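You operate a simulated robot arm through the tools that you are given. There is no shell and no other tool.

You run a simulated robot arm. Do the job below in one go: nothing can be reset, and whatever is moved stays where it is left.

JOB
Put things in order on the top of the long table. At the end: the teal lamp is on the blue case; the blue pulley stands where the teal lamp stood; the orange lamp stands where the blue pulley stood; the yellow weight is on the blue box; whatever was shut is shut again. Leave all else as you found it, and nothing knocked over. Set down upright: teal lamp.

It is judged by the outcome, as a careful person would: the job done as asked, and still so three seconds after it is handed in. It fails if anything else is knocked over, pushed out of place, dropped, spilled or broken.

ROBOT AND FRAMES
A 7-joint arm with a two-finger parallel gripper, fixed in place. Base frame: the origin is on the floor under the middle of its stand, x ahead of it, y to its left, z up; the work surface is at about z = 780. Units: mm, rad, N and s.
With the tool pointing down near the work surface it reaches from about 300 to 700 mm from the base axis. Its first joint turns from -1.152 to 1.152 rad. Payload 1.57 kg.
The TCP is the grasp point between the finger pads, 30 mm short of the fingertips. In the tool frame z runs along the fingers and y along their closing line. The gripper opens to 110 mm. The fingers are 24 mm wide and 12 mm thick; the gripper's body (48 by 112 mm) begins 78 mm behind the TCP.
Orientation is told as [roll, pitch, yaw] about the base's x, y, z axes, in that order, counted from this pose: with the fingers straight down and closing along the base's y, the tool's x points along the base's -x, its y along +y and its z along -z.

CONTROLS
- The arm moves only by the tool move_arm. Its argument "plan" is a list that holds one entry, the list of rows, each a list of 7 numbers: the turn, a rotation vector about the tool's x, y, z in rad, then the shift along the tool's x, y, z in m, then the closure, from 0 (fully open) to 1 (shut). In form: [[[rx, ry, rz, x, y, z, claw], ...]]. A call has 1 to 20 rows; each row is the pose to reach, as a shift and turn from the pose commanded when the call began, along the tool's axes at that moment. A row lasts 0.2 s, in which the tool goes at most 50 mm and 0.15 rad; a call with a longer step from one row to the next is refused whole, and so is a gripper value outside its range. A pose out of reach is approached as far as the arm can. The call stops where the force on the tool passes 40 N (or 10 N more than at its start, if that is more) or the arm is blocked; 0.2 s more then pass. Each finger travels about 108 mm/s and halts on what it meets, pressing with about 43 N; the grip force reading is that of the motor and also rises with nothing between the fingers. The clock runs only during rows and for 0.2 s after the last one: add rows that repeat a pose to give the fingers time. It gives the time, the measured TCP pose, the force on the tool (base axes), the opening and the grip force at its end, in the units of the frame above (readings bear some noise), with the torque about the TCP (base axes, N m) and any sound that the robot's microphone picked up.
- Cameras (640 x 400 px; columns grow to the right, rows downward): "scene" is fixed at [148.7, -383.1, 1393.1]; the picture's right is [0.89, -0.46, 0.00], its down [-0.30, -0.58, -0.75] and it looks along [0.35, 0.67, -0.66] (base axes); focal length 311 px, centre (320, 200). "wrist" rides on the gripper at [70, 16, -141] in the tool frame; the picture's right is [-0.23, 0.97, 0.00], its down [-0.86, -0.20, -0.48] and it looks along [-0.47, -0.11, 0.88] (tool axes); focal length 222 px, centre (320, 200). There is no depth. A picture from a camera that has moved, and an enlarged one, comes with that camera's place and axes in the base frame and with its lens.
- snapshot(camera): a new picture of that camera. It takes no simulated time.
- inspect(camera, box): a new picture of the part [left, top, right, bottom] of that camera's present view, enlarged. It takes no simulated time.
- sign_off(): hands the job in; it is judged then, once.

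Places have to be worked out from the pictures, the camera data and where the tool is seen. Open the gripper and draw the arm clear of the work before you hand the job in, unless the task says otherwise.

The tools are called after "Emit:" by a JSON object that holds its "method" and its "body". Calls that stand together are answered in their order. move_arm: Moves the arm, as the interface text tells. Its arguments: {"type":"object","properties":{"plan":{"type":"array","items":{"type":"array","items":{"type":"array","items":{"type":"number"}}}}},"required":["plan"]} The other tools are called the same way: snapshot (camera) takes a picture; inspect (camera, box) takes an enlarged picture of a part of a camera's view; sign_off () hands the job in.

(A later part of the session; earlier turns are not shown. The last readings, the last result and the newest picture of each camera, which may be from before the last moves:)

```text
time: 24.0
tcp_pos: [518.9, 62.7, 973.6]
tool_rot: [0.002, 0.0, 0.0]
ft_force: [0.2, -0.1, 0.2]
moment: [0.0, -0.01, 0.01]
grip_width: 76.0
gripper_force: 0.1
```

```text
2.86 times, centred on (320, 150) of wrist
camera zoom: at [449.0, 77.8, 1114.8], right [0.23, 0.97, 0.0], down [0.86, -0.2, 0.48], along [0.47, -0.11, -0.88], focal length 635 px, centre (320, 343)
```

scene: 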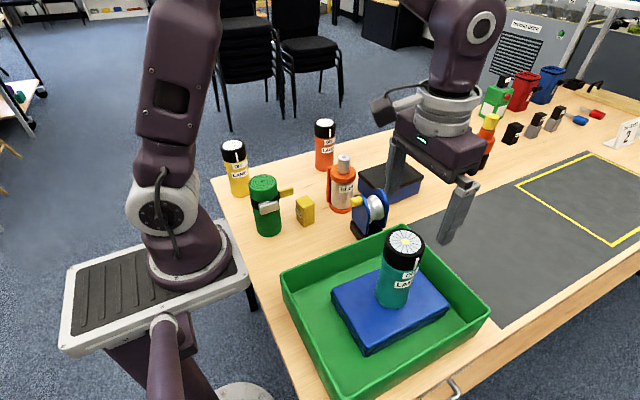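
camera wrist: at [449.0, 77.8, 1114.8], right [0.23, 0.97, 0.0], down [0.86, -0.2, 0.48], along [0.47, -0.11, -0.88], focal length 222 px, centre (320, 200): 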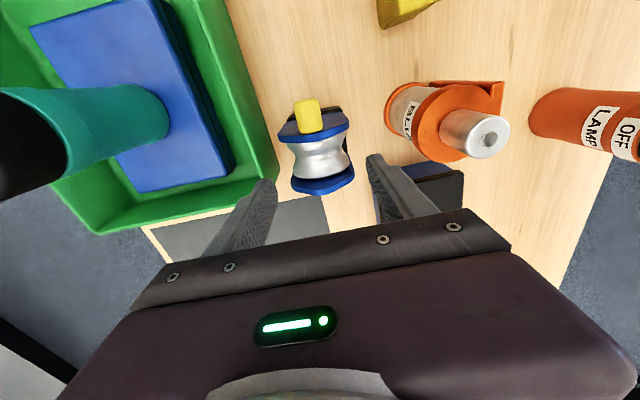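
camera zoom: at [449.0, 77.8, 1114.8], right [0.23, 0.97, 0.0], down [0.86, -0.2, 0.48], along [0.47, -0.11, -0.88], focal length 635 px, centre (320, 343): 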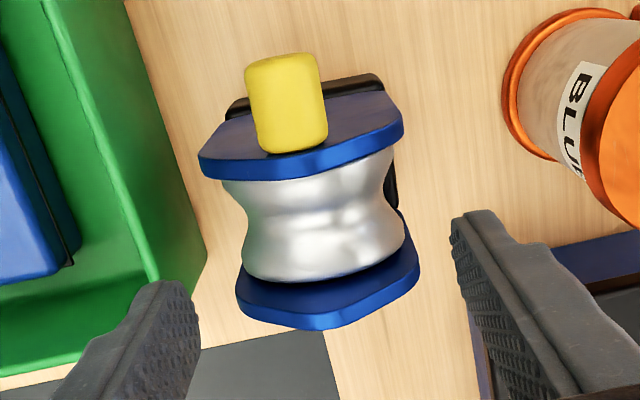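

The pulley is yawed about -3° with its spool centre at (516.5, 60). I turn the gripper to match, shift 2 mm, and go down until the tips are between the cheeks, to TCP z of about 925.

Emit:
{"method": "move_arm", "body": {"plan": [[[0, 0, 0.05, 0.0025, -0.0016, 0.0, 0.31], [0, 0, 0.05, 0.0025, -0.0016, 0.0, 0.31], [0, 0, 0.05, 0.0025, -0.0016, 0.015, 0.31], [0, 0, 0.05, 0.0025, -0.0016, 0.03, 0.31], [0, 0, 0.05, 0.0025, -0.0016, 0.045, 0.31], [0, 0, 0.05, 0.0025, -0.0016, 0.045, 0.31]]]}}

Emit:
{"method": "inspect", "body": {"camera": "wrist", "box": [210, 80, 430, 240]}}

Emit:
{"method": "inspect", "body": {"camera": "scene", "box": [320, 130, 440, 250]}}

```text
time: 25.4
tcp_pos: [514.3, 60.5, 929.2]
tool_rot: [0.002, 0.0, -0.048]
ft_force: [0.6, -0.8, 0.9]
moment: [-0.02, -0.02, -0.04]
grip_width: 76.4
gripper_force: 0.1
```

```text
2.50 times, centred on (320, 160) of wrist
camera zoom: at [445.3, 81.0, 1069.4], right [0.28, 0.96, 0.0], down [0.84, -0.24, 0.48], along [0.46, -0.13, -0.88], focal length 555 px, centre (320, 300)
```

zoom: 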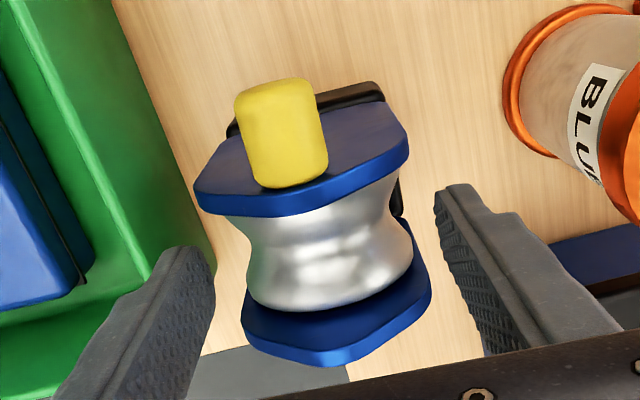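

```text
3.33 times, centred on (380, 190) of scene
camera zoom: at [148.7, -383.1, 1393.1], right [0.89, -0.46, 0.0], down [-0.3, -0.58, -0.75], along [0.35, 0.67, -0.66], focal length 1036 px, centre (120, 233)
```

zoom: 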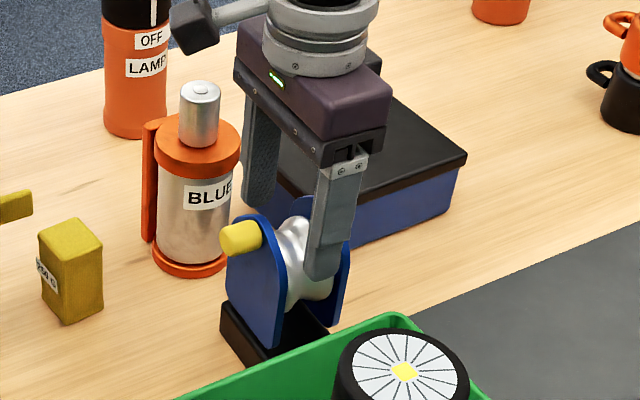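

The fingers straddle the spool with clearance; the pulley centre lies about 2 mm further in +x than the TCP. I shift 2 mm and lower to spool mid-height, TCP z of about 882.

Emit:
{"method": "move_arm", "body": {"plan": [[[0, 0, 0, -0.002, -0.0005, 0.005, 0.31], [0, 0, 0, -0.002, -0.0005, 0.017, 0.31], [0, 0, 0, -0.002, -0.0005, 0.029, 0.31], [0, 0, 0, -0.002, -0.0005, 0.04, 0.31], [0, 0, 0, -0.002, -0.0005, 0.046, 0.31], [0, 0, 0, -0.002, -0.0005, 0.046, 0.31]]]}}

Emit:
{"method": "inspect", "body": {"camera": "wrist", "box": [210, 80, 430, 240]}}

Emit:
{"method": "inspect", "body": {"camera": "scene", "box": [330, 150, 430, 250]}}

```text
time: 26.8
tcp_pos: [515.8, 61.2, 882.1]
tool_rot: [0.003, 0.001, -0.049]
ft_force: [0.3, 0.2, -0.4]
moment: [-0.02, 0.0, 0.03]
grip_width: 75.8
gripper_force: 0.0
```

```text
2.50 times, centred on (320, 160) of wrist
camera zoom: at [447.6, 80.8, 1023.3], right [0.27, 0.96, 0.0], down [0.84, -0.24, 0.48], along [0.46, -0.13, -0.88], focal length 555 px, centre (320, 300)
```

zoom: 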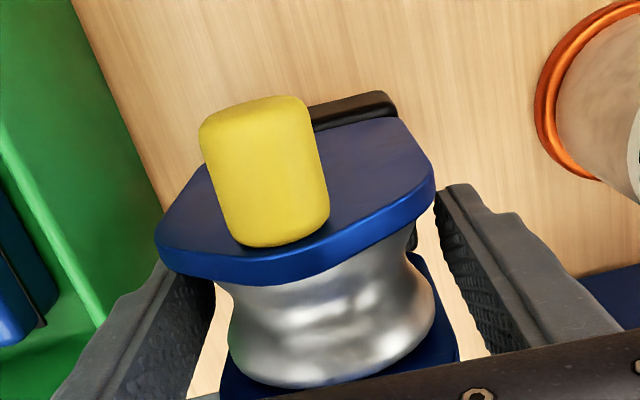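

```text
4.00 times, centred on (380, 200) of scene
camera zoom: at [148.7, -383.1, 1393.1], right [0.89, -0.46, 0.0], down [-0.3, -0.58, -0.75], along [0.35, 0.67, -0.66], focal length 1244 px, centre (80, 200)
```

zoom: 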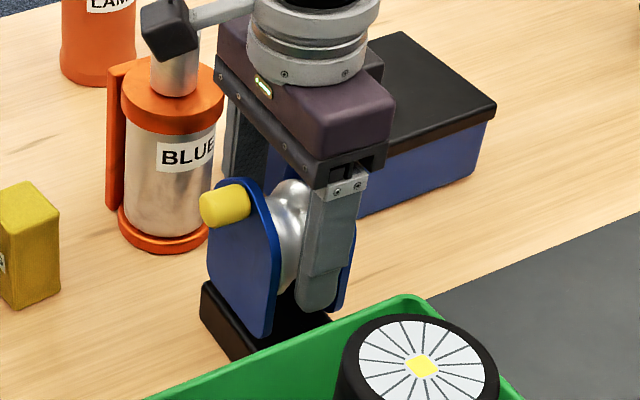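

The fingers sit between the cheeks on either side of the spool with no contact force. I close gradually onto the spool.

Emit:
{"method": "move_arm", "body": {"plan": [[[0, 0, 0, 0, 0, 0, 0.4], [0, 0, 0, 0, 0, 0, 0.46], [0, 0, 0, 0, 0, 0, 0.5], [0, 0, 0, 0, 0, 0, 0.55], [0, 0, 0, 0, 0, 0, 0.7], [0, 0, 0, 0, 0, 0, 1.0], [0, 0, 0, 0, 0, 0, 1.0]]]}}

Emit:
{"method": "inspect", "body": {"camera": "wrist", "box": [210, 80, 430, 240]}}

Emit:
{"method": "inspect", "body": {"camera": "scene", "box": [330, 150, 430, 250]}}

```text
time: 28.4
tcp_pos: [516.1, 61.1, 882.2]
tool_rot: [0.001, 0.0, -0.049]
ft_force: [-0.3, -0.1, 0.1]
moment: [0.02, 0.0, 0.0]
grip_width: 65.0
gripper_force: 42.9
```

```text
2.50 times, centred on (320, 160) of wrist
camera zoom: at [447.5, 80.9, 1023.4], right [0.27, 0.96, 0.0], down [0.84, -0.24, 0.48], along [0.46, -0.13, -0.88], focal length 555 px, centre (320, 300)
```

zoom: 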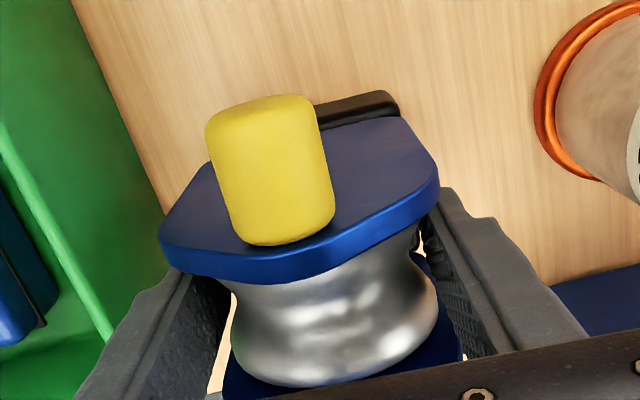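

```text
4.00 times, centred on (380, 200) of scene
camera zoom: at [148.7, -383.1, 1393.1], right [0.89, -0.46, 0.0], down [-0.3, -0.58, -0.75], along [0.35, 0.67, -0.66], focal length 1244 px, centre (80, 200)
```

zoom: 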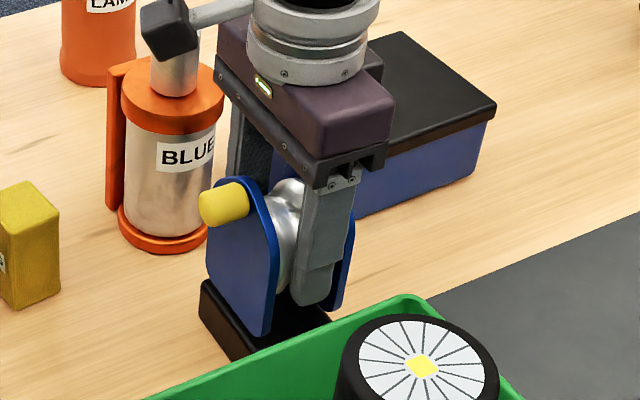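

The spool is held at 65 mm with 43 N and the pulley hasn't shifted. I lift 190 mm straight up so its base clears the bottle and the other items.

Emit:
{"method": "move_arm", "body": {"plan": [[[0, 0, 0, 0, 0, -0.005, 1], [0, 0, 0, 0, 0, -0.02, 1], [0, 0, 0, 0, 0, -0.05, 1], [0, 0, 0, 0, 0, -0.085, 1], [0, 0, 0, 0, 0, -0.12, 1], [0, 0, 0, 0, 0, -0.155, 1], [0, 0, 0, 0, 0, -0.18, 1], [0, 0, 0, 0, 0, -0.19, 1], [0, 0, 0, 0, 0, -0.19, 1]]]}}

Emit:
{"method": "snapshot", "body": {"camera": "scene"}}

Emit:
{"method": "snapshot", "body": {"camera": "wrist"}}

Emit:
{"method": "inspect", "body": {"camera": "scene", "box": [330, 80, 450, 240]}}

```text
time: 30.4
tcp_pos: [516.7, 59.7, 1073.6]
tool_rot: [0.001, 0.0, -0.049]
ft_force: [-0.7, 0.0, -4.3]
moment: [0.03, 0.03, -0.01]
grip_width: 65.2
gripper_force: 42.9
```

```text
taken
```

scene: 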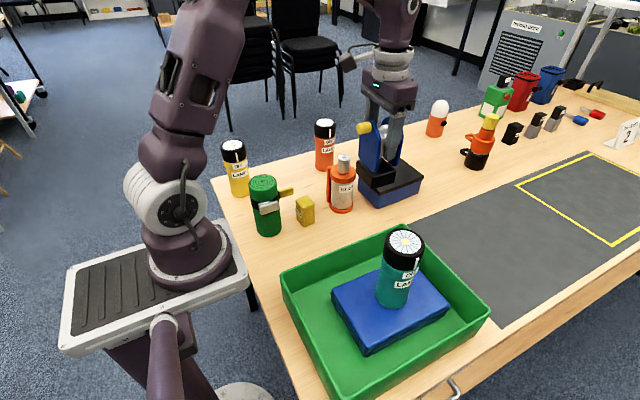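

```text
taken
camera wrist: at [447.5, 78.8, 1213.6], right [0.27, 0.96, 0.0], down [0.84, -0.24, 0.48], along [0.46, -0.13, -0.88], focal length 222 px, centre (320, 200)
```

wrist: 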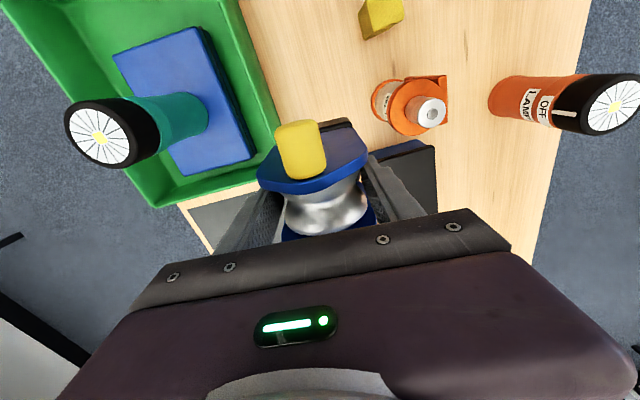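

```text
2.50 times, centred on (390, 160) of scene
camera zoom: at [148.7, -383.1, 1393.1], right [0.89, -0.46, 0.0], down [-0.3, -0.58, -0.75], along [0.35, 0.67, -0.66], focal length 777 px, centre (145, 300)
```

zoom: 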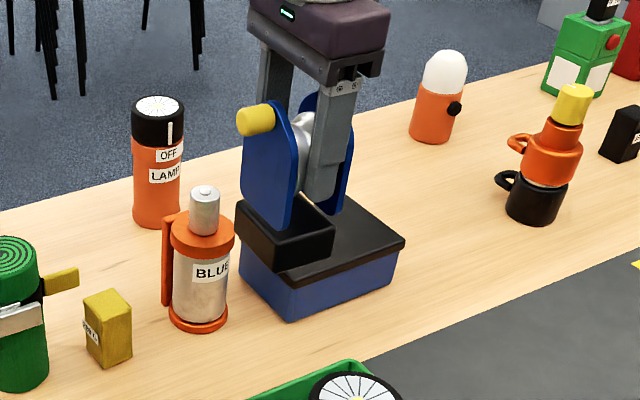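

The pulley hangs level, about 0.45 kg. I enlarge it here to measure its base relative to the grip before I place it.

Emit:
{"method": "inspect", "body": {"camera": "scene", "box": [345, 110, 425, 200]}}

```text
4.44 times, centred on (385, 155) of scene
camera zoom: at [148.7, -383.1, 1393.1], right [0.89, -0.46, 0.0], down [-0.3, -0.58, -0.75], along [0.35, 0.67, -0.66], focal length 1382 px, centre (31, 400)
```

zoom: 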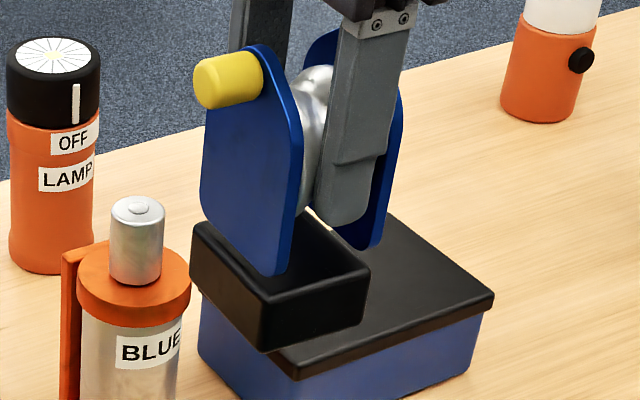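

The base measures about 58 x 68 mm and is centred on the grip, so the pulley stood at about (517, 60). I carry it at this height around the bottle to above the teal lamp's old spot at (420.5, 390).

Emit:
{"method": "move_arm", "body": {"plan": [[[0, 0, 0, 0.02, 0.002, 0, 1], [0, 0, 0, 0.055, 0.006, 0, 1], [0, 0, 0, 0.087, 0.011, 0, 1], [0, 0, 0, 0.096, 0.05, 0, 1], [0, 0, 0, 0.105, 0.09, 0, 1], [0, 0, 0, 0.11, 0.125, 0, 1], [0, 0, 0, 0.1144, 0.155, 0, 1], [0, 0, 0, 0.114, 0.195, 0, 1], [0, 0, 0, 0.1135, 0.235, 0, 1], [0, 0, 0, 0.113, 0.275, 0, 1], [0, 0, 0, 0.113, 0.305, 0, 1], [0, 0, 0, 0.1128, 0.3255, 0, 1], [0, 0, 0, 0.1128, 0.3255, 0, 1], [0, 0, 0, 0.1128, 0.3255, 0, 1]]]}}

Emit:
{"method": "snapshot", "body": {"camera": "scene"}}

Emit:
{"method": "snapshot", "body": {"camera": "wrist"}}

```text
time: 33.4
tcp_pos: [417.1, 391.4, 1072.1]
tool_rot: [0.003, -0.001, -0.049]
ft_force: [0.7, 0.3, -5.8]
moment: [0.03, 0.03, 0.0]
grip_width: 64.8
gripper_force: 43.5
```

```text
taken
```

scene: 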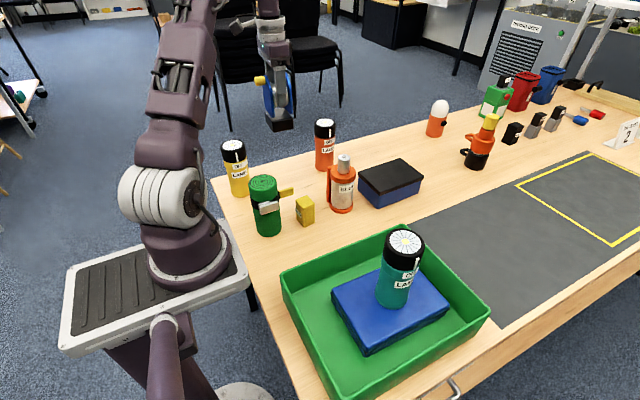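

```text
taken
camera wrist: at [349.8, 411.5, 1212.1], right [0.27, 0.96, 0.0], down [0.84, -0.24, 0.48], along [0.46, -0.13, -0.88], focal length 222 px, centre (320, 200)
```

wrist: 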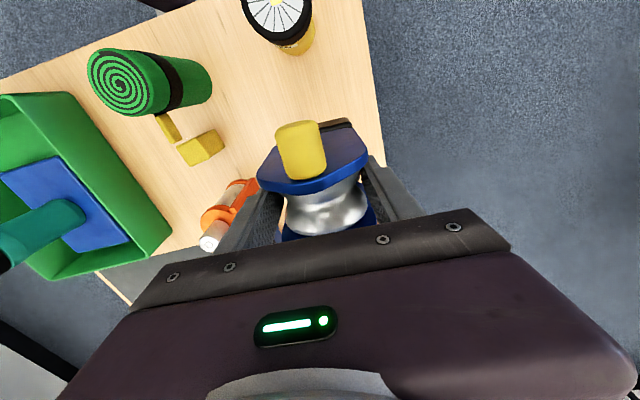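

The pulley is above its target, within about 2-3 mm. I correct that and lower to about 8 mm above the table, slowing down at the end.

Emit:
{"method": "move_arm", "body": {"plan": [[[0, 0, 0, -0.002, -0.0011, 0.02, 1], [0, 0, 0, -0.002, -0.0011, 0.055, 1], [0, 0, 0, -0.002, -0.0011, 0.09, 1], [0, 0, 0, -0.002, -0.0011, 0.125, 1], [0, 0, 0, -0.002, -0.0011, 0.155, 1], [0, 0, 0, -0.002, -0.0011, 0.172, 1], [0, 0, 0, -0.002, -0.0011, 0.18, 1], [0, 0, 0, -0.002, -0.0011, 0.18, 1], [0, 0, 0, -0.002, -0.0011, 0.18, 1]]]}}

Emit:
{"method": "inspect", "body": {"camera": "scene", "box": [220, 90, 360, 220]}}

```text
time: 35.4
tcp_pos: [421.9, 391.2, 893.2]
tool_rot: [0.001, 0.002, -0.049]
ft_force: [-0.2, -0.1, -4.1]
moment: [0.04, 0.02, -0.04]
grip_width: 65.0
gripper_force: 42.9
```

```text
3.08 times, centred on (290, 155) of scene
camera zoom: at [148.7, -383.0, 1393.1], right [0.89, -0.46, 0.0], down [-0.3, -0.58, -0.75], along [0.35, 0.67, -0.66], focal length 956 px, centre (412, 338)
```

zoom: 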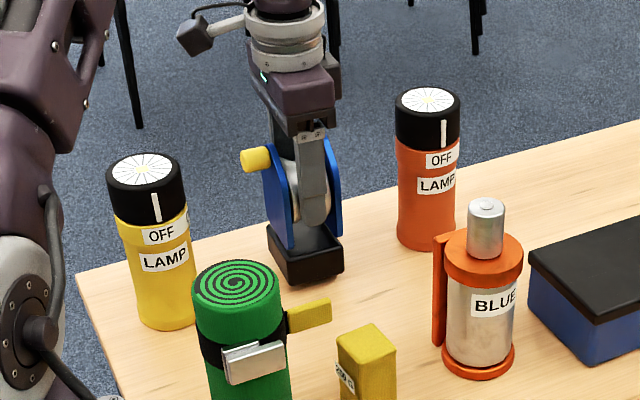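

The pulley is about 10 mm above the table and within 2 mm of the target. I lower slowly in 2 mm steps and watch the force.

Emit:
{"method": "move_arm", "body": {"plan": [[[0, 0, 0, 0.0012, -0.0008, 0.002, 1], [0, 0, 0, 0.0012, -0.0008, 0.004, 1], [0, 0, 0, 0.0012, -0.0008, 0.006, 1], [0, 0, 0, 0.0012, -0.0008, 0.008, 1], [0, 0, 0, 0.0012, -0.0008, 0.008, 1]]]}}

```text
time: 36.6
tcp_pos: [420.4, 390.2, 884.5]
tool_rot: [0.002, 0.0, -0.05]
ft_force: [0.4, 1.2, -4.2]
moment: [-0.02, -0.01, 0.02]
grip_width: 65.0
gripper_force: 43.2
```

The pulley still hangs freely at z = 884.5, so contact is expected near 882. I continue down in half-millimetre steps.

Emit:
{"method": "move_arm", "body": {"plan": [[[0, 0, 0, 0, 0, 0.0005, 1], [0, 0, 0, 0, 0, 0.001, 1], [0, 0, 0, 0, 0, 0.0015, 1], [0, 0, 0, 0, 0, 0.0015, 1]]]}}

```text
time: 37.6
tcp_pos: [421.2, 389.6, 883.1]
tool_rot: [0.0, 0.0, -0.05]
ft_force: [-0.1, -0.1, -3.8]
moment: [0.03, -0.02, 0.01]
grip_width: 65.0
gripper_force: 43.3
```

There is still no contact at 883.1, so I go down another 1 mm in small steps.

Emit:
{"method": "move_arm", "body": {"plan": [[[0, 0, 0, 0, 0, 0.0005, 1], [0, 0, 0, 0, 0, 0.001, 1], [0, 0, 0, 0, 0, 0.001, 1]]]}}

```text
time: 38.4
tcp_pos: [423.0, 390.2, 882.2]
tool_rot: [0.0, -0.001, -0.05]
ft_force: [0.1, -0.7, -2.5]
moment: [0.0, -0.05, 0.01]
grip_width: 64.9
gripper_force: 42.4
```

The force is starting to drop, from -4 to -2.5 N. I take one more half-millimetre step.

Emit:
{"method": "move_arm", "body": {"plan": [[[0, 0, 0, 0, 0, 0.0005, 1], [0, 0, 0, 0, 0, 0.0005, 1], [0, 0, 0, 0, 0, 0.0005, 1]]]}}

Emit:
{"method": "inspect", "body": {"camera": "scene", "box": [250, 110, 330, 200]}}

Emit:
{"method": "snapshot", "body": {"camera": "wrist"}}

```text
time: 39.2
tcp_pos: [421.8, 390.8, 882.6]
tool_rot: [0.002, -0.002, -0.05]
ft_force: [-1.7, -4.8, 13.9]
moment: [-0.23, 0.27, 0.18]
grip_width: 64.9
gripper_force: 43.4
```

```text
4.44 times, centred on (290, 155) of scene
camera zoom: at [148.4, -383.4, 1393.1], right [0.89, -0.46, 0.0], down [-0.3, -0.58, -0.75], along [0.35, 0.67, -0.66], focal length 1382 px, centre (453, 400)
```

zoom: 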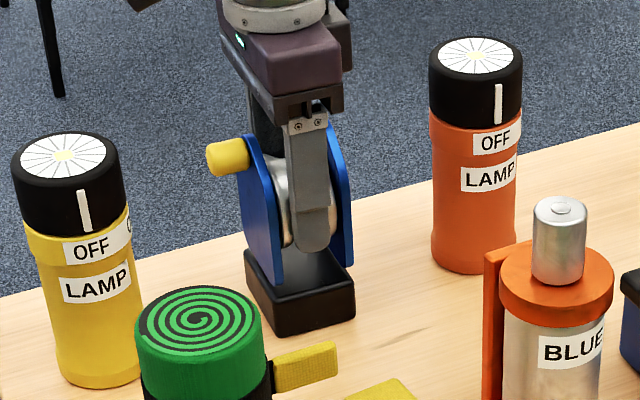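

```text
taken
camera wrist: at [352.9, 409.8, 1023.5], right [0.27, 0.96, 0.0], down [0.84, -0.24, 0.48], along [0.46, -0.13, -0.88], focal length 222 px, centre (320, 200)
```

wrist: 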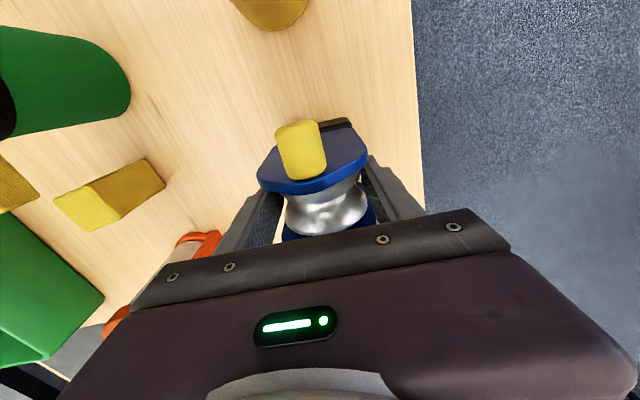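

The pulley is in firm contact at 14 N. I release it in small opening steps, holding position.

Emit:
{"method": "move_arm", "body": {"plan": [[[0, 0, 0, 0, 0, 0, 0.41], [0, 0, 0, 0, 0, 0, 0.39], [0, 0, 0, 0, 0, 0, 0.36], [0, 0, 0, 0, 0, 0, 0.31], [0, 0, 0, 0, 0, 0, 0.31], [0, 0, 0, 0, 0, 0, 0.31]]]}}

Emit:
{"method": "inspect", "body": {"camera": "wrist", "box": [210, 80, 430, 240]}}

Emit:
{"method": "inspect", "body": {"camera": "scene", "box": [250, 110, 330, 200]}}

```text
time: 40.6
tcp_pos: [421.9, 389.9, 882.2]
tool_rot: [0.004, 0.001, -0.051]
ft_force: [0.9, 0.0, 0.0]
moment: [0.01, 0.0, 0.01]
grip_width: 75.9
gripper_force: 0.0
```

```text
2.50 times, centred on (320, 160) of wrist
camera zoom: at [352.9, 409.9, 1023.0], right [0.27, 0.96, 0.0], down [0.84, -0.24, 0.48], along [0.46, -0.13, -0.88], focal length 555 px, centre (320, 300)
```

zoom: 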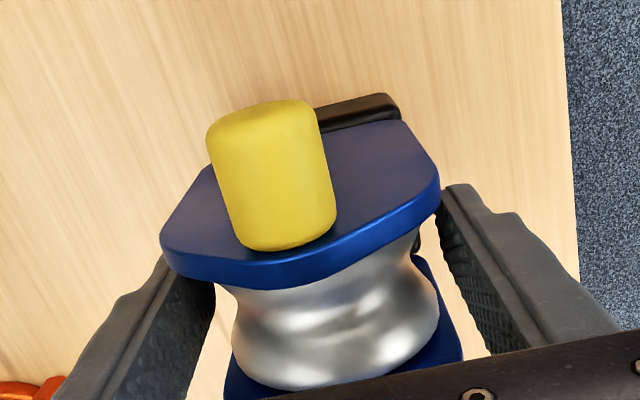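

```text
4.44 times, centred on (290, 155) of scene
camera zoom: at [148.7, -383.1, 1393.1], right [0.89, -0.46, 0.0], down [-0.3, -0.58, -0.75], along [0.35, 0.67, -0.66], focal length 1382 px, centre (453, 400)
```

zoom: 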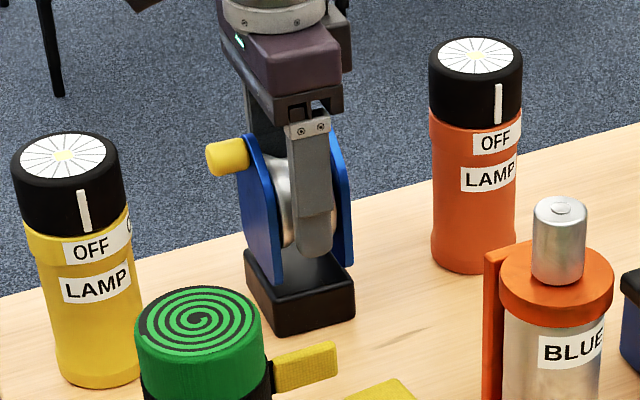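

The pulley stands free at the teal lamp's spot. I raise the gripper straight up 190 mm between the cheeks, then undo the yaw and open fully.

Emit:
{"method": "move_arm", "body": {"plan": [[[0, 0, 0, 0, 0, -0.01, 0.31], [0, 0, 0, 0, 0, -0.03, 0.31], [0, 0, 0, 0, 0, -0.06, 0.31], [0, 0, 0, 0, 0, -0.1, 0.31], [0, 0, 0, 0, 0, -0.14, 0.31], [0, 0, 0, 0, 0, -0.18, 0.31], [0, 0, -0.05, 0, 0, -0.19, 0.1], [0, 0, -0.05, 0, 0, -0.19, 0], [0, 0, -0.05, 0, 0, -0.19, 0]]]}}

Emit:
{"method": "snapshot", "body": {"camera": "wrist"}}

Emit:
{"method": "inspect", "body": {"camera": "scene", "box": [220, 90, 360, 220]}}

```text
time: 42.6
tcp_pos: [420.2, 389.0, 1071.7]
tool_rot: [0.002, 0.0, 0.001]
ft_force: [0.1, 0.1, 0.4]
moment: [-0.05, 0.01, 0.01]
grip_width: 109.9
gripper_force: 0.1
```

```text
taken
camera wrist: at [351.2, 404.9, 1212.8], right [0.23, 0.97, 0.0], down [0.86, -0.2, 0.48], along [0.47, -0.11, -0.88], focal length 222 px, centre (320, 200)
```

wrist: 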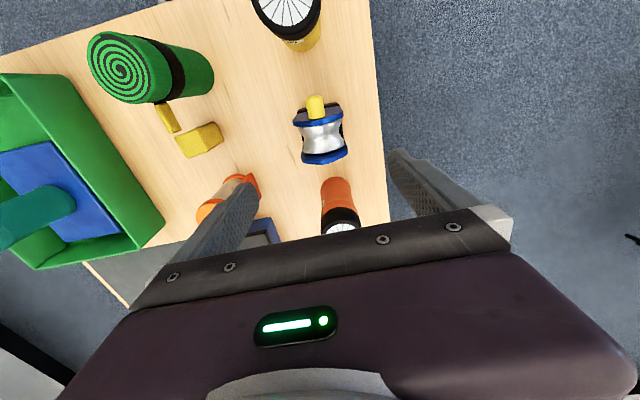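

```text
3.08 times, centred on (290, 155) of scene
camera zoom: at [148.7, -383.1, 1393.1], right [0.89, -0.46, 0.0], down [-0.3, -0.58, -0.75], along [0.35, 0.67, -0.66], focal length 956 px, centre (412, 338)
```

zoom: 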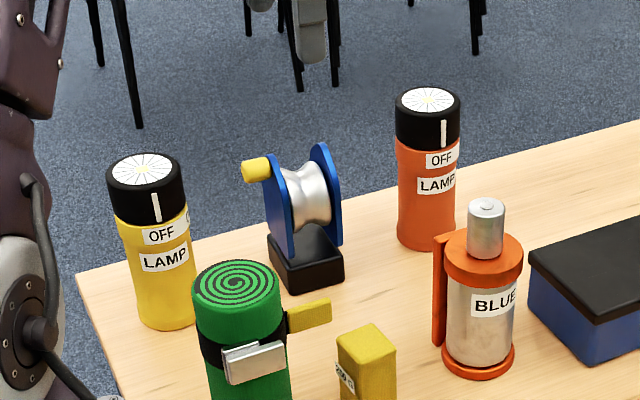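

The pulley stands upright where the teal lamp was. I zoom in to double-check its base position.

Emit:
{"method": "inspect", "body": {"camera": "scene", "box": [270, 140, 310, 190]}}

Emit:
{"method": "inspect", "body": {"camera": "wrist", "box": [270, 80, 370, 180]}}

```text
8.00 times, centred on (290, 165) of scene
camera zoom: at [148.7, -383.1, 1393.1], right [0.89, -0.46, 0.0], down [-0.3, -0.58, -0.75], along [0.35, 0.67, -0.66], focal length 2487 px, centre (560, 480)
```

zoom: 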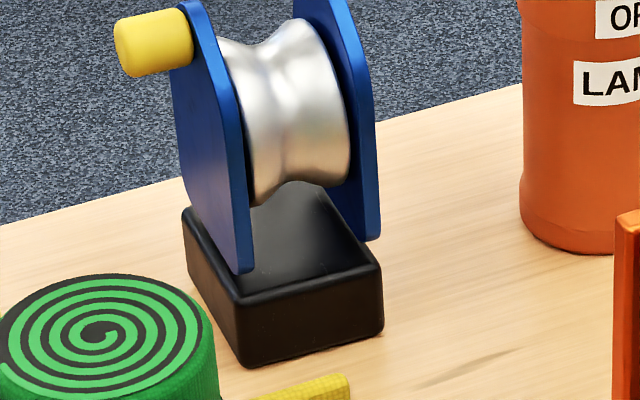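

```text
4.00 times, centred on (320, 130) of wrist
camera zoom: at [351.2, 404.9, 1212.8], right [0.23, 0.97, 0.0], down [0.86, -0.2, 0.48], along [0.47, -0.11, -0.88], focal length 888 px, centre (320, 480)
```

zoom: 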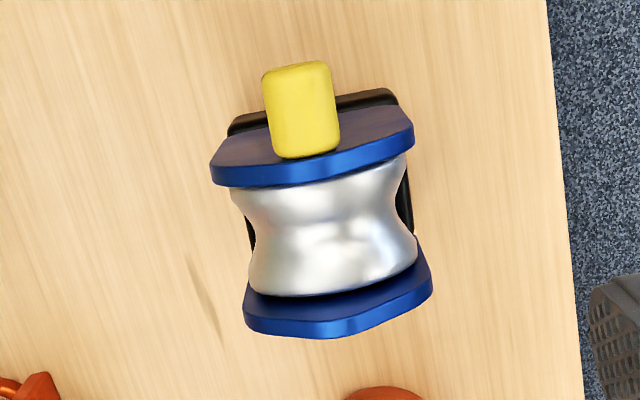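

The pulley's centre is now at about (420.5, 390), as required. Next I move above the orange lamp near (566, 390) and check the reach there.

Emit:
{"method": "move_arm", "body": {"plan": [[[0, 0, 0, -0.03, 0, 0, 0], [0, 0, 0, -0.07, 0, 0, 0], [0, 0, 0, -0.11, 0.001, 0, 0], [0, 0, 0, -0.146, 0.001, 0, 0], [0, 0, 0, -0.146, 0.001, 0, 0], [0, 0, 0, -0.146, 0.001, 0, 0]]]}}

Emit:
{"method": "snapshot", "body": {"camera": "wrist"}}

Emit:
{"method": "snapshot", "body": {"camera": "scene"}}

```text
time: 44.0
tcp_pos: [534.8, 362.3, 1068.9]
tool_rot: [0.001, -0.002, -0.001]
ft_force: [0.5, -0.3, -0.8]
moment: [0.0, -0.02, 0.0]
grip_width: 110.2
gripper_force: 0.0
out of reach, approached as far as the arm can: row 3, 4, 5, 6
```

```text
taken
camera wrist: at [465.3, 380.0, 1210.7], right [0.23, 0.97, 0.0], down [0.85, -0.2, 0.48], along [0.47, -0.11, -0.88], focal length 222 px, centre (320, 200)
```

wrist: 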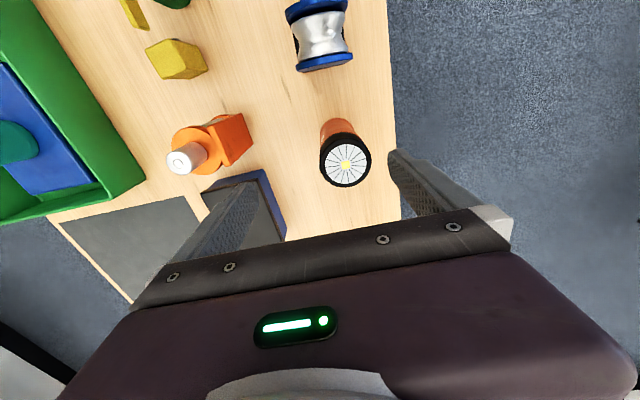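

```text
taken
```

scene: 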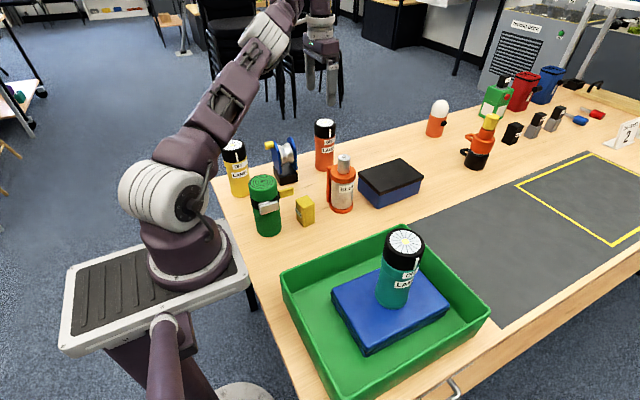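

At this height the arm reaches only r of about 646 mm, and the lamp is at r = 687. I will turn the gripper so its closing line is tangential and come in lower, where reach is greater. First I yaw +0.603 and back off slightly while descending to about z = 1030.

Emit:
{"method": "move_arm", "body": {"plan": [[[0, 0, -0.13, 0.01, -0.007, 0.01, 0], [0, 0, -0.26, 0.02, -0.014, 0.02, 0], [0, 0, -0.39, 0.03, -0.02, 0.03, 0], [0, 0, -0.5, 0.035, -0.025, 0.04, 0], [0, 0, -0.603, 0.035, -0.025, 0.04, 0], [0, 0, -0.603, 0.035, -0.025, 0.04, 0], [0, 0, -0.603, 0.035, -0.025, 0.04, 0]]]}}

Emit:
{"method": "snapshot", "body": {"camera": "wrist"}}

```text
time: 45.6
tcp_pos: [498.0, 337.1, 1033.0]
tool_rot: [0.002, 0.0, 0.605]
ft_force: [0.6, -0.7, 0.1]
moment: [0.0, -0.04, -0.04]
grip_width: 110.1
gripper_force: 0.1
```

```text
taken
camera wrist: at [430.6, 311.6, 1173.7], right [-0.37, 0.93, 0.0], down [0.82, 0.32, 0.48], along [0.45, 0.18, -0.88], focal length 222 px, centre (320, 200)
```

wrist: 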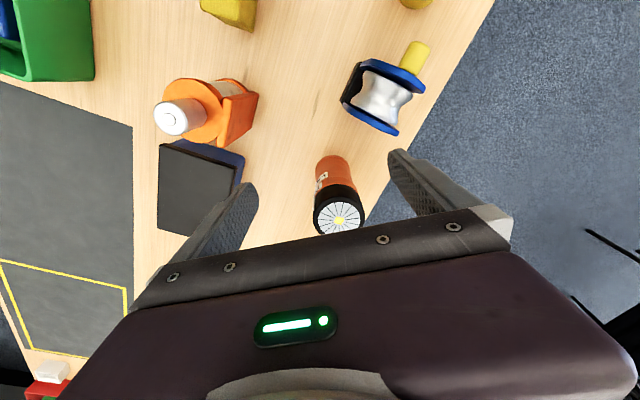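

The gripper is tangential now, and the lamp lies about 85 mm outward and 5 mm sideways. I descend to z of about 960 at r of about 640, where the fingers stay well to either side of the lamp.

Emit:
{"method": "move_arm", "body": {"plan": [[[0, 0, 0, -0.01, 0.001, 0.015, 0], [0, 0, 0, -0.02, 0.003, 0.035, 0], [0, 0, 0, -0.03, 0.005, 0.055, 0], [0, 0, 0, -0.039, 0.005, 0.073, 0], [0, 0, 0, -0.039, 0.005, 0.073, 0], [0, 0, 0, -0.039, 0.005, 0.073, 0]]]}}

Emit:
{"method": "snapshot", "body": {"camera": "wrist"}}

Emit:
{"method": "inspect", "body": {"camera": "scene", "box": [250, 70, 410, 210]}}

```text
time: 47.0
tcp_pos: [527.9, 362.1, 963.8]
tool_rot: [0.001, -0.002, 0.604]
ft_force: [0.1, 0.8, -0.9]
moment: [0.01, 0.0, 0.0]
grip_width: 110.0
gripper_force: 0.2
```

```text
taken
camera wrist: at [460.5, 336.5, 1104.4], right [-0.37, 0.93, 0.0], down [0.82, 0.32, 0.48], along [0.45, 0.18, -0.88], focal length 222 px, centre (320, 200)
```

wrist: 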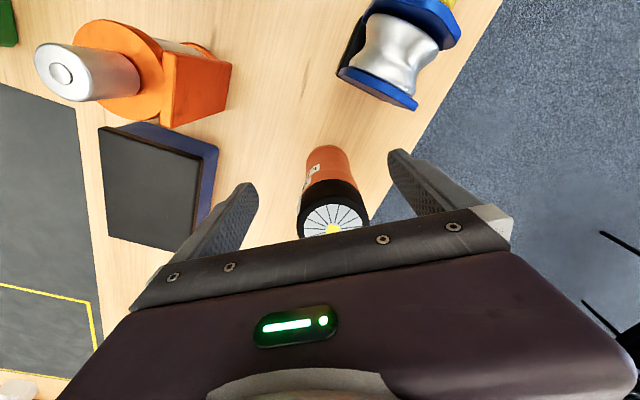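

```text
2.86 times, centred on (330, 140) of scene
camera zoom: at [148.7, -383.1, 1393.1], right [0.89, -0.46, 0.0], down [-0.3, -0.58, -0.75], along [0.35, 0.67, -0.66], focal length 888 px, centre (291, 371)
```

zoom: 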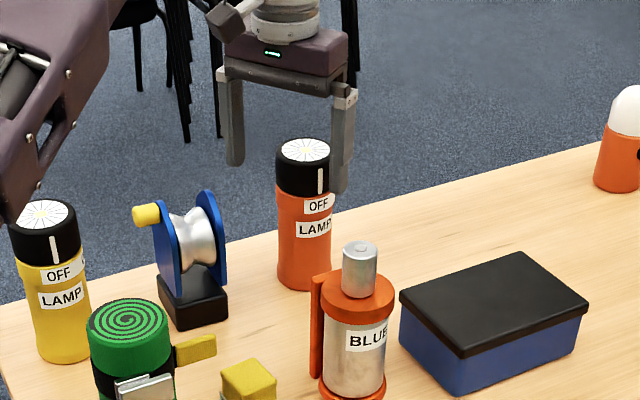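

The lamp is at (565, 390.5), which is 47 mm outward and 2 mm sideways from the TCP. I descend to z of about 910 and slide outward so the fingers straddle it.

Emit:
{"method": "move_arm", "body": {"plan": [[[0, 0, 0, 0, 0.001, 0.02, 0], [0, 0, 0, -0.005, 0.002, 0.04, 0], [0, 0, 0, -0.01, 0.002, 0.054, 0], [0, 0, 0, -0.02, 0.002, 0.054, 0], [0, 0, 0, -0.03, 0.002, 0.054, 0], [0, 0, 0, -0.038, 0.002, 0.054, 0], [0, 0, 0, -0.045, 0.002, 0.054, 0], [0, 0, 0, -0.045, 0.002, 0.054, 0], [0, 0, 0, -0.045, 0.002, 0.054, 0]]]}}

Emit:
{"method": "snapshot", "body": {"camera": "wrist"}}

Emit:
{"method": "inspect", "body": {"camera": "scene", "box": [250, 70, 410, 210]}}

```text
time: 49.0
tcp_pos: [559.3, 383.9, 905.7]
tool_rot: [0.001, -0.001, 0.602]
ft_force: [0.1, 0.0, 0.8]
moment: [-0.02, 0.0, -0.01]
grip_width: 109.9
gripper_force: 0.0
out of reach, approached as far as the arm can: row 6, 7, 8, 9
```

```text
taken
camera wrist: at [492.2, 358.8, 1047.2], right [-0.36, 0.93, 0.0], down [0.82, 0.32, 0.48], along [0.45, 0.18, -0.88], focal length 222 px, centre (320, 200)
```

wrist: 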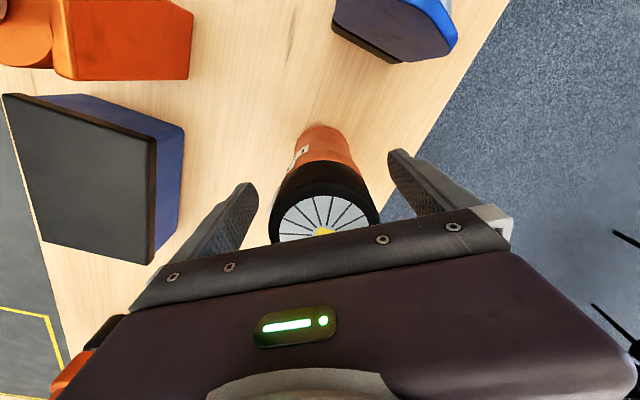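

```text
2.86 times, centred on (330, 140) of scene
camera zoom: at [148.7, -383.1, 1393.1], right [0.89, -0.46, 0.0], down [-0.3, -0.58, -0.75], along [0.35, 0.67, -0.66], focal length 888 px, centre (291, 371)
```

zoom: 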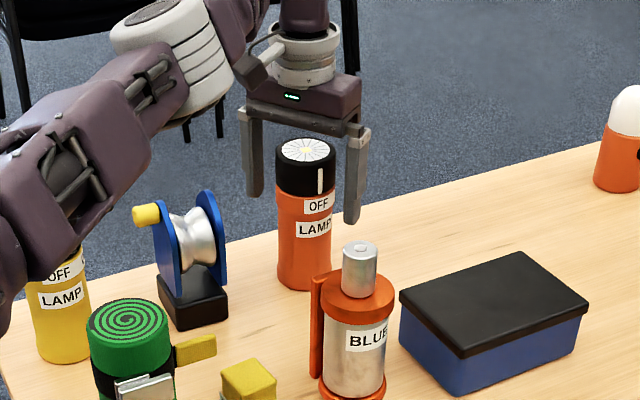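

The fingers straddle the lamp, but vertical reach ends about 7-8 mm short of its axis. Tilting 2° outward about the closing line keeps the pads flat on the lamp and gains that reach, so I do that and move 7 mm further out.

Emit:
{"method": "move_arm", "body": {"plan": [[[0, -0.02, 0, 0, 0.001, 0, 0], [0, -0.035, 0, 0, 0.001, 0, 0], [0, -0.035, 0, -0.004, 0.001, 0, 0], [0, -0.035, 0, -0.007, 0.001, 0, 0], [0, -0.035, 0, -0.007, 0.001, 0, 0]]]}}

Emit:
{"method": "snapshot", "body": {"camera": "wrist"}}

```text
time: 50.2
tcp_pos: [563.9, 389.5, 908.3]
tool_rot: [0.001, -0.037, 0.604]
ft_force: [0.3, 0.5, 0.5]
moment: [0.01, 0.0, 0.03]
grip_width: 109.8
gripper_force: 0.0
```

```text
taken
camera wrist: at [492.8, 361.2, 1046.0], right [-0.37, 0.93, 0.01], down [0.8, 0.31, 0.51], along [0.47, 0.19, -0.86], focal length 222 px, centre (320, 200)
```

wrist: 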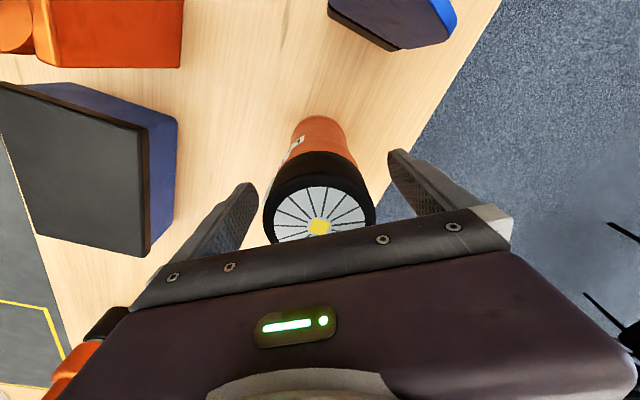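

The TCP is now at (563.9, 389.5), and the lamp appears in the frame just where the teal one did when it was centred. I close gradually.

Emit:
{"method": "move_arm", "body": {"plan": [[[0, 0, 0, 0, 0, 0, 0.25], [0, 0, 0, 0, 0, 0, 0.32], [0, 0, 0, 0, 0, 0, 0.38], [0, 0, 0, 0, 0, 0, 0.42], [0, 0, 0, 0, 0, 0, 0.6], [0, 0, 0, 0, 0, 0, 1.0], [0, 0, 0, 0, 0, 0, 1.0]]]}}

Emit:
{"method": "snapshot", "body": {"camera": "wrist"}}

Emit:
{"method": "inspect", "body": {"camera": "scene", "box": [250, 70, 410, 210]}}

```text
time: 51.8
tcp_pos: [564.8, 390.1, 908.2]
tool_rot: [0.002, -0.038, 0.603]
ft_force: [1.3, -2.2, 2.3]
moment: [-0.16, -0.09, -0.02]
grip_width: 64.4
gripper_force: 42.6
```

```text
taken
camera wrist: at [493.0, 361.1, 1046.2], right [-0.37, 0.93, 0.01], down [0.8, 0.31, 0.51], along [0.47, 0.19, -0.86], focal length 222 px, centre (320, 200)
```

wrist: 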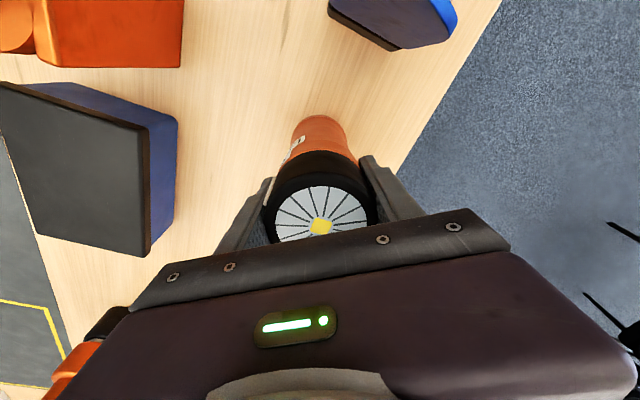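

```text
2.86 times, centred on (330, 140) of scene
camera zoom: at [148.7, -383.1, 1393.1], right [0.89, -0.46, 0.0], down [-0.3, -0.58, -0.75], along [0.35, 0.67, -0.66], focal length 888 px, centre (291, 371)
```

zoom: 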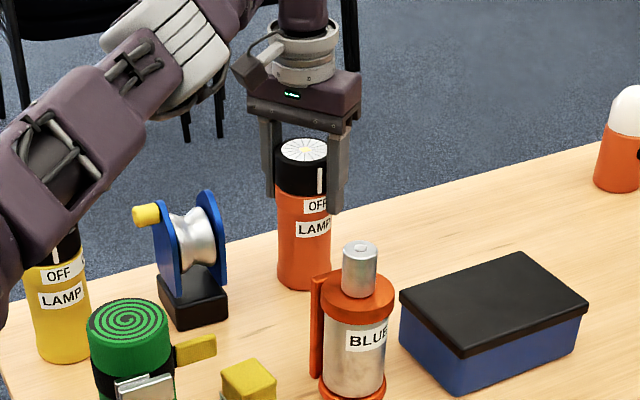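

The orange lamp is gripped at 64.4 mm. I lift it off vertically, then bring it inward and up along a path inside the arm's reach, to a height where its base clears everything.

Emit:
{"method": "move_arm", "body": {"plan": [[[0, 0, 0, 0.001, 0, -0.004, 1], [0, 0, 0, 0.0045, 0, -0.0152, 1], [0, 0, 0, 0.0164, 0, -0.0456, 1], [0, 0, 0, 0.0321, 0, -0.0813, 1], [0, 0, 0, 0.0479, 0, -0.1169, 1], [0, 0, 0, 0.0626, 0, -0.1524, 1], [0, 0, 0, 0.0733, 0, -0.1879, 1], [0, 0, 0, 0.0793, 0, -0.2181, 1], [0, 0, 0, 0.0793, 0, -0.2181, 1]]]}}

Emit:
{"method": "snapshot", "body": {"camera": "scene"}}

Emit:
{"method": "snapshot", "body": {"camera": "wrist"}}

```text
time: 53.8
tcp_pos: [489.4, 343.8, 1124.9]
tool_rot: [0.001, -0.037, 0.603]
ft_force: [-0.3, -0.7, -3.3]
moment: [-0.01, 0.0, -0.02]
grip_width: 64.2
gripper_force: 42.8
```

```text
taken
```

scene: 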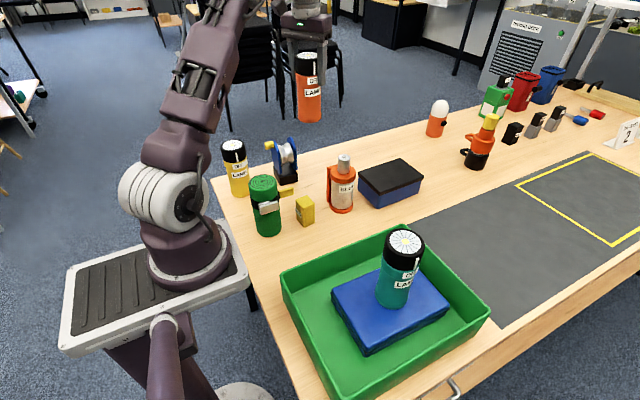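

```text
taken
camera wrist: at [419.6, 314.5, 1262.8], right [-0.37, 0.93, 0.01], down [0.8, 0.31, 0.51], along [0.47, 0.19, -0.86], focal length 222 px, centre (320, 200)
```

wrist: 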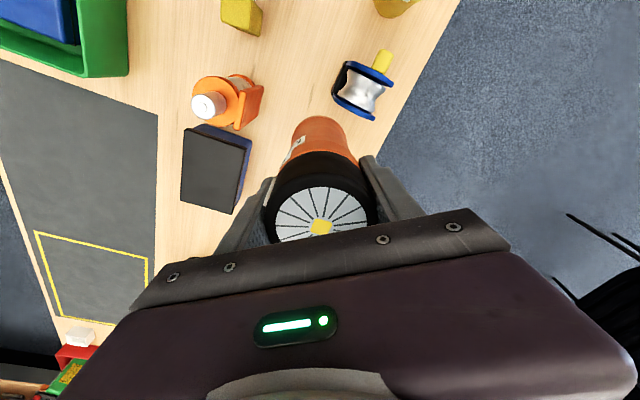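

The lamp hangs vertically and I keep its orientation. I carry it straight over at this height, with about 49 mm clearance over the bottle, to above the pulley's old spot at (517, 60).

Emit:
{"method": "move_arm", "body": {"plan": [[[0, 0, 0, 0.0085, -0.0155, -0.0003, 1], [0, 0, 0, 0.0255, -0.0465, -0.0009, 1], [0, 0, 0, 0.0445, -0.0805, -0.0016, 1], [0, 0, 0, 0.0635, -0.115, -0.0023, 1], [0, 0, 0, 0.0825, -0.149, -0.003, 1], [0, 0, 0, 0.1015, -0.1835, -0.0037, 1], [0, 0, 0, 0.118, -0.2135, -0.0043, 1], [0, 0, 0, 0.13, -0.235, -0.0047, 1], [0, 0, 0, 0.138, -0.2496, -0.005, 1], [0, 0, 0, 0.138, -0.2496, -0.005, 1], [0, 0, 0, 0.138, -0.2496, -0.005, 1]]]}}

Emit:
{"method": "snapshot", "body": {"camera": "scene"}}

Emit:
{"method": "snapshot", "body": {"camera": "wrist"}}

```text
time: 56.2
tcp_pos: [517.8, 58.8, 1122.8]
tool_rot: [0.002, -0.038, 0.605]
ft_force: [0.9, 0.0, -2.9]
moment: [0.02, -0.02, 0.01]
grip_width: 64.4
gripper_force: 43.3
```

```text
taken
```

scene: 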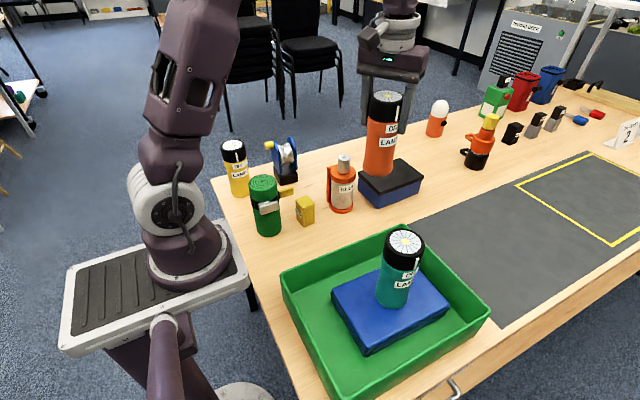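

```text
taken
camera wrist: at [448.0, 29.9, 1260.4], right [-0.37, 0.93, 0.01], down [0.8, 0.31, 0.51], along [0.47, 0.19, -0.86], focal length 222 px, centre (320, 200)
```

wrist: 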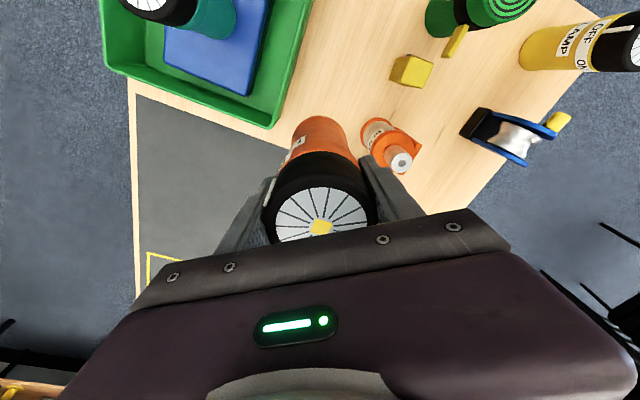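

The lamp is above the old pulley spot (TCP (517.8, 58.8)). I correct by about 1 mm and lower to roughly 10 mm above the table.

Emit:
{"method": "move_arm", "body": {"plan": [[[0, 0, 0, 0.0005, 0.001, 0.02, 1], [0, 0, 0, 0.0017, 0.0013, 0.055, 1], [0, 0, 0, 0.0032, 0.0013, 0.095, 1], [0, 0, 0, 0.0047, 0.0013, 0.135, 1], [0, 0, 0, 0.006, 0.0013, 0.17, 1], [0, 0, 0, 0.0068, 0.0013, 0.193, 1], [0, 0, 0, 0.0073, 0.0013, 0.203, 1], [0, 0, 0, 0.0073, 0.0013, 0.203, 1], [0, 0, 0, 0.0073, 0.0013, 0.203, 1]]]}}

Emit:
{"method": "inspect", "body": {"camera": "scene", "box": [320, 100, 460, 250]}}

Emit:
{"method": "snapshot", "body": {"camera": "wrist"}}

```text
time: 58.2
tcp_pos: [519.2, 60.0, 918.3]
tool_rot: [0.0, -0.036, 0.603]
ft_force: [-0.2, 0.2, -2.0]
moment: [0.01, 0.03, 0.0]
grip_width: 64.4
gripper_force: 42.9
```

```text
2.67 times, centred on (390, 175) of scene
camera zoom: at [148.7, -383.1, 1393.1], right [0.89, -0.46, 0.0], down [-0.3, -0.58, -0.75], along [0.35, 0.67, -0.66], focal length 829 px, centre (133, 267)
```

zoom: 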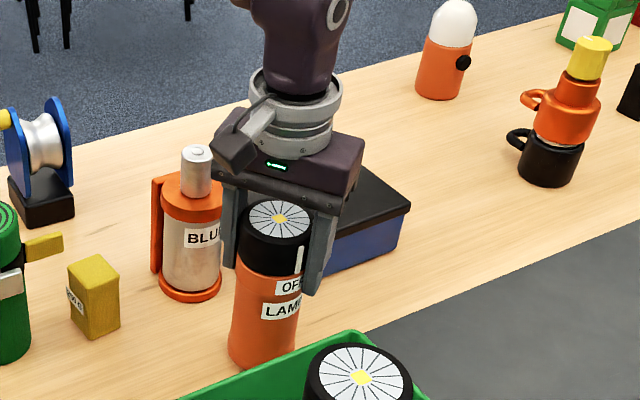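

```text
taken
camera wrist: at [447.9, 31.1, 1056.5], right [-0.37, 0.93, 0.01], down [0.8, 0.31, 0.51], along [0.47, 0.19, -0.86], focal length 222 px, centre (320, 200)
```

wrist: 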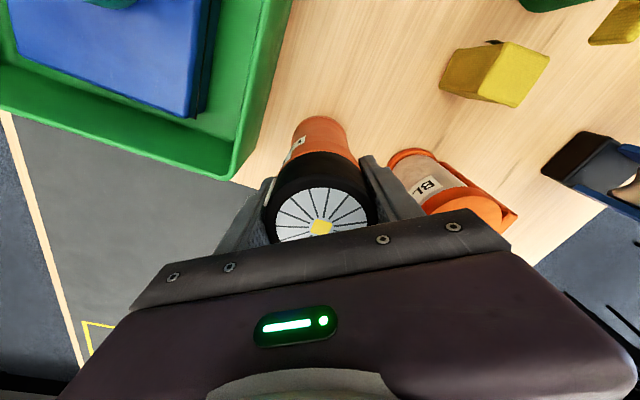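

TCP is at (519, 60, 918) with about 10 mm to go. I lower 8 mm slowly with a 1.5 mm correction.

Emit:
{"method": "move_arm", "body": {"plan": [[[0, 0, 0, 0.001, 0.0005, 0.002, 1], [0, 0, 0, 0.0013, 0.0008, 0.004, 1], [0, 0, 0, 0.0014, 0.0008, 0.006, 1], [0, 0, 0, 0.0015, 0.0008, 0.008, 1], [0, 0, 0, 0.0015, 0.0008, 0.008, 1]]]}}

```text
time: 59.4
tcp_pos: [517.9, 58.5, 909.6]
tool_rot: [0.001, -0.036, 0.603]
ft_force: [-0.3, -0.6, -2.9]
moment: [-0.03, 0.01, -0.01]
grip_width: 64.1
gripper_force: 43.3
```

It still hangs freely at 909.6. I continue in half-millimetre steps until contact shows.

Emit:
{"method": "move_arm", "body": {"plan": [[[0, 0, 0, 0, 0, 0.0005, 1], [0, 0, 0, 0, 0, 0.001, 1], [0, 0, 0, 0, 0, 0.0015, 1], [0, 0, 0, 0, 0, 0.0015, 1]]]}}

```text
time: 60.4
tcp_pos: [519.2, 57.6, 909.0]
tool_rot: [0.002, -0.036, 0.605]
ft_force: [0.7, -0.1, -3.0]
moment: [-0.01, 0.0, -0.03]
grip_width: 64.2
gripper_force: 42.9
```

There is still no contact, so I go another 1 mm down.

Emit:
{"method": "move_arm", "body": {"plan": [[[0, 0, 0, 0, 0, 0.0005, 1], [0, 0, 0, 0, 0, 0.001, 1], [0, 0, 0, 0, 0, 0.001, 1]]]}}

```text
time: 61.2
tcp_pos: [516.1, 57.7, 908.7]
tool_rot: [0.001, -0.037, 0.602]
ft_force: [-0.3, 0.1, -3.0]
moment: [0.01, -0.01, 0.0]
grip_width: 64.6
gripper_force: 43.2
```

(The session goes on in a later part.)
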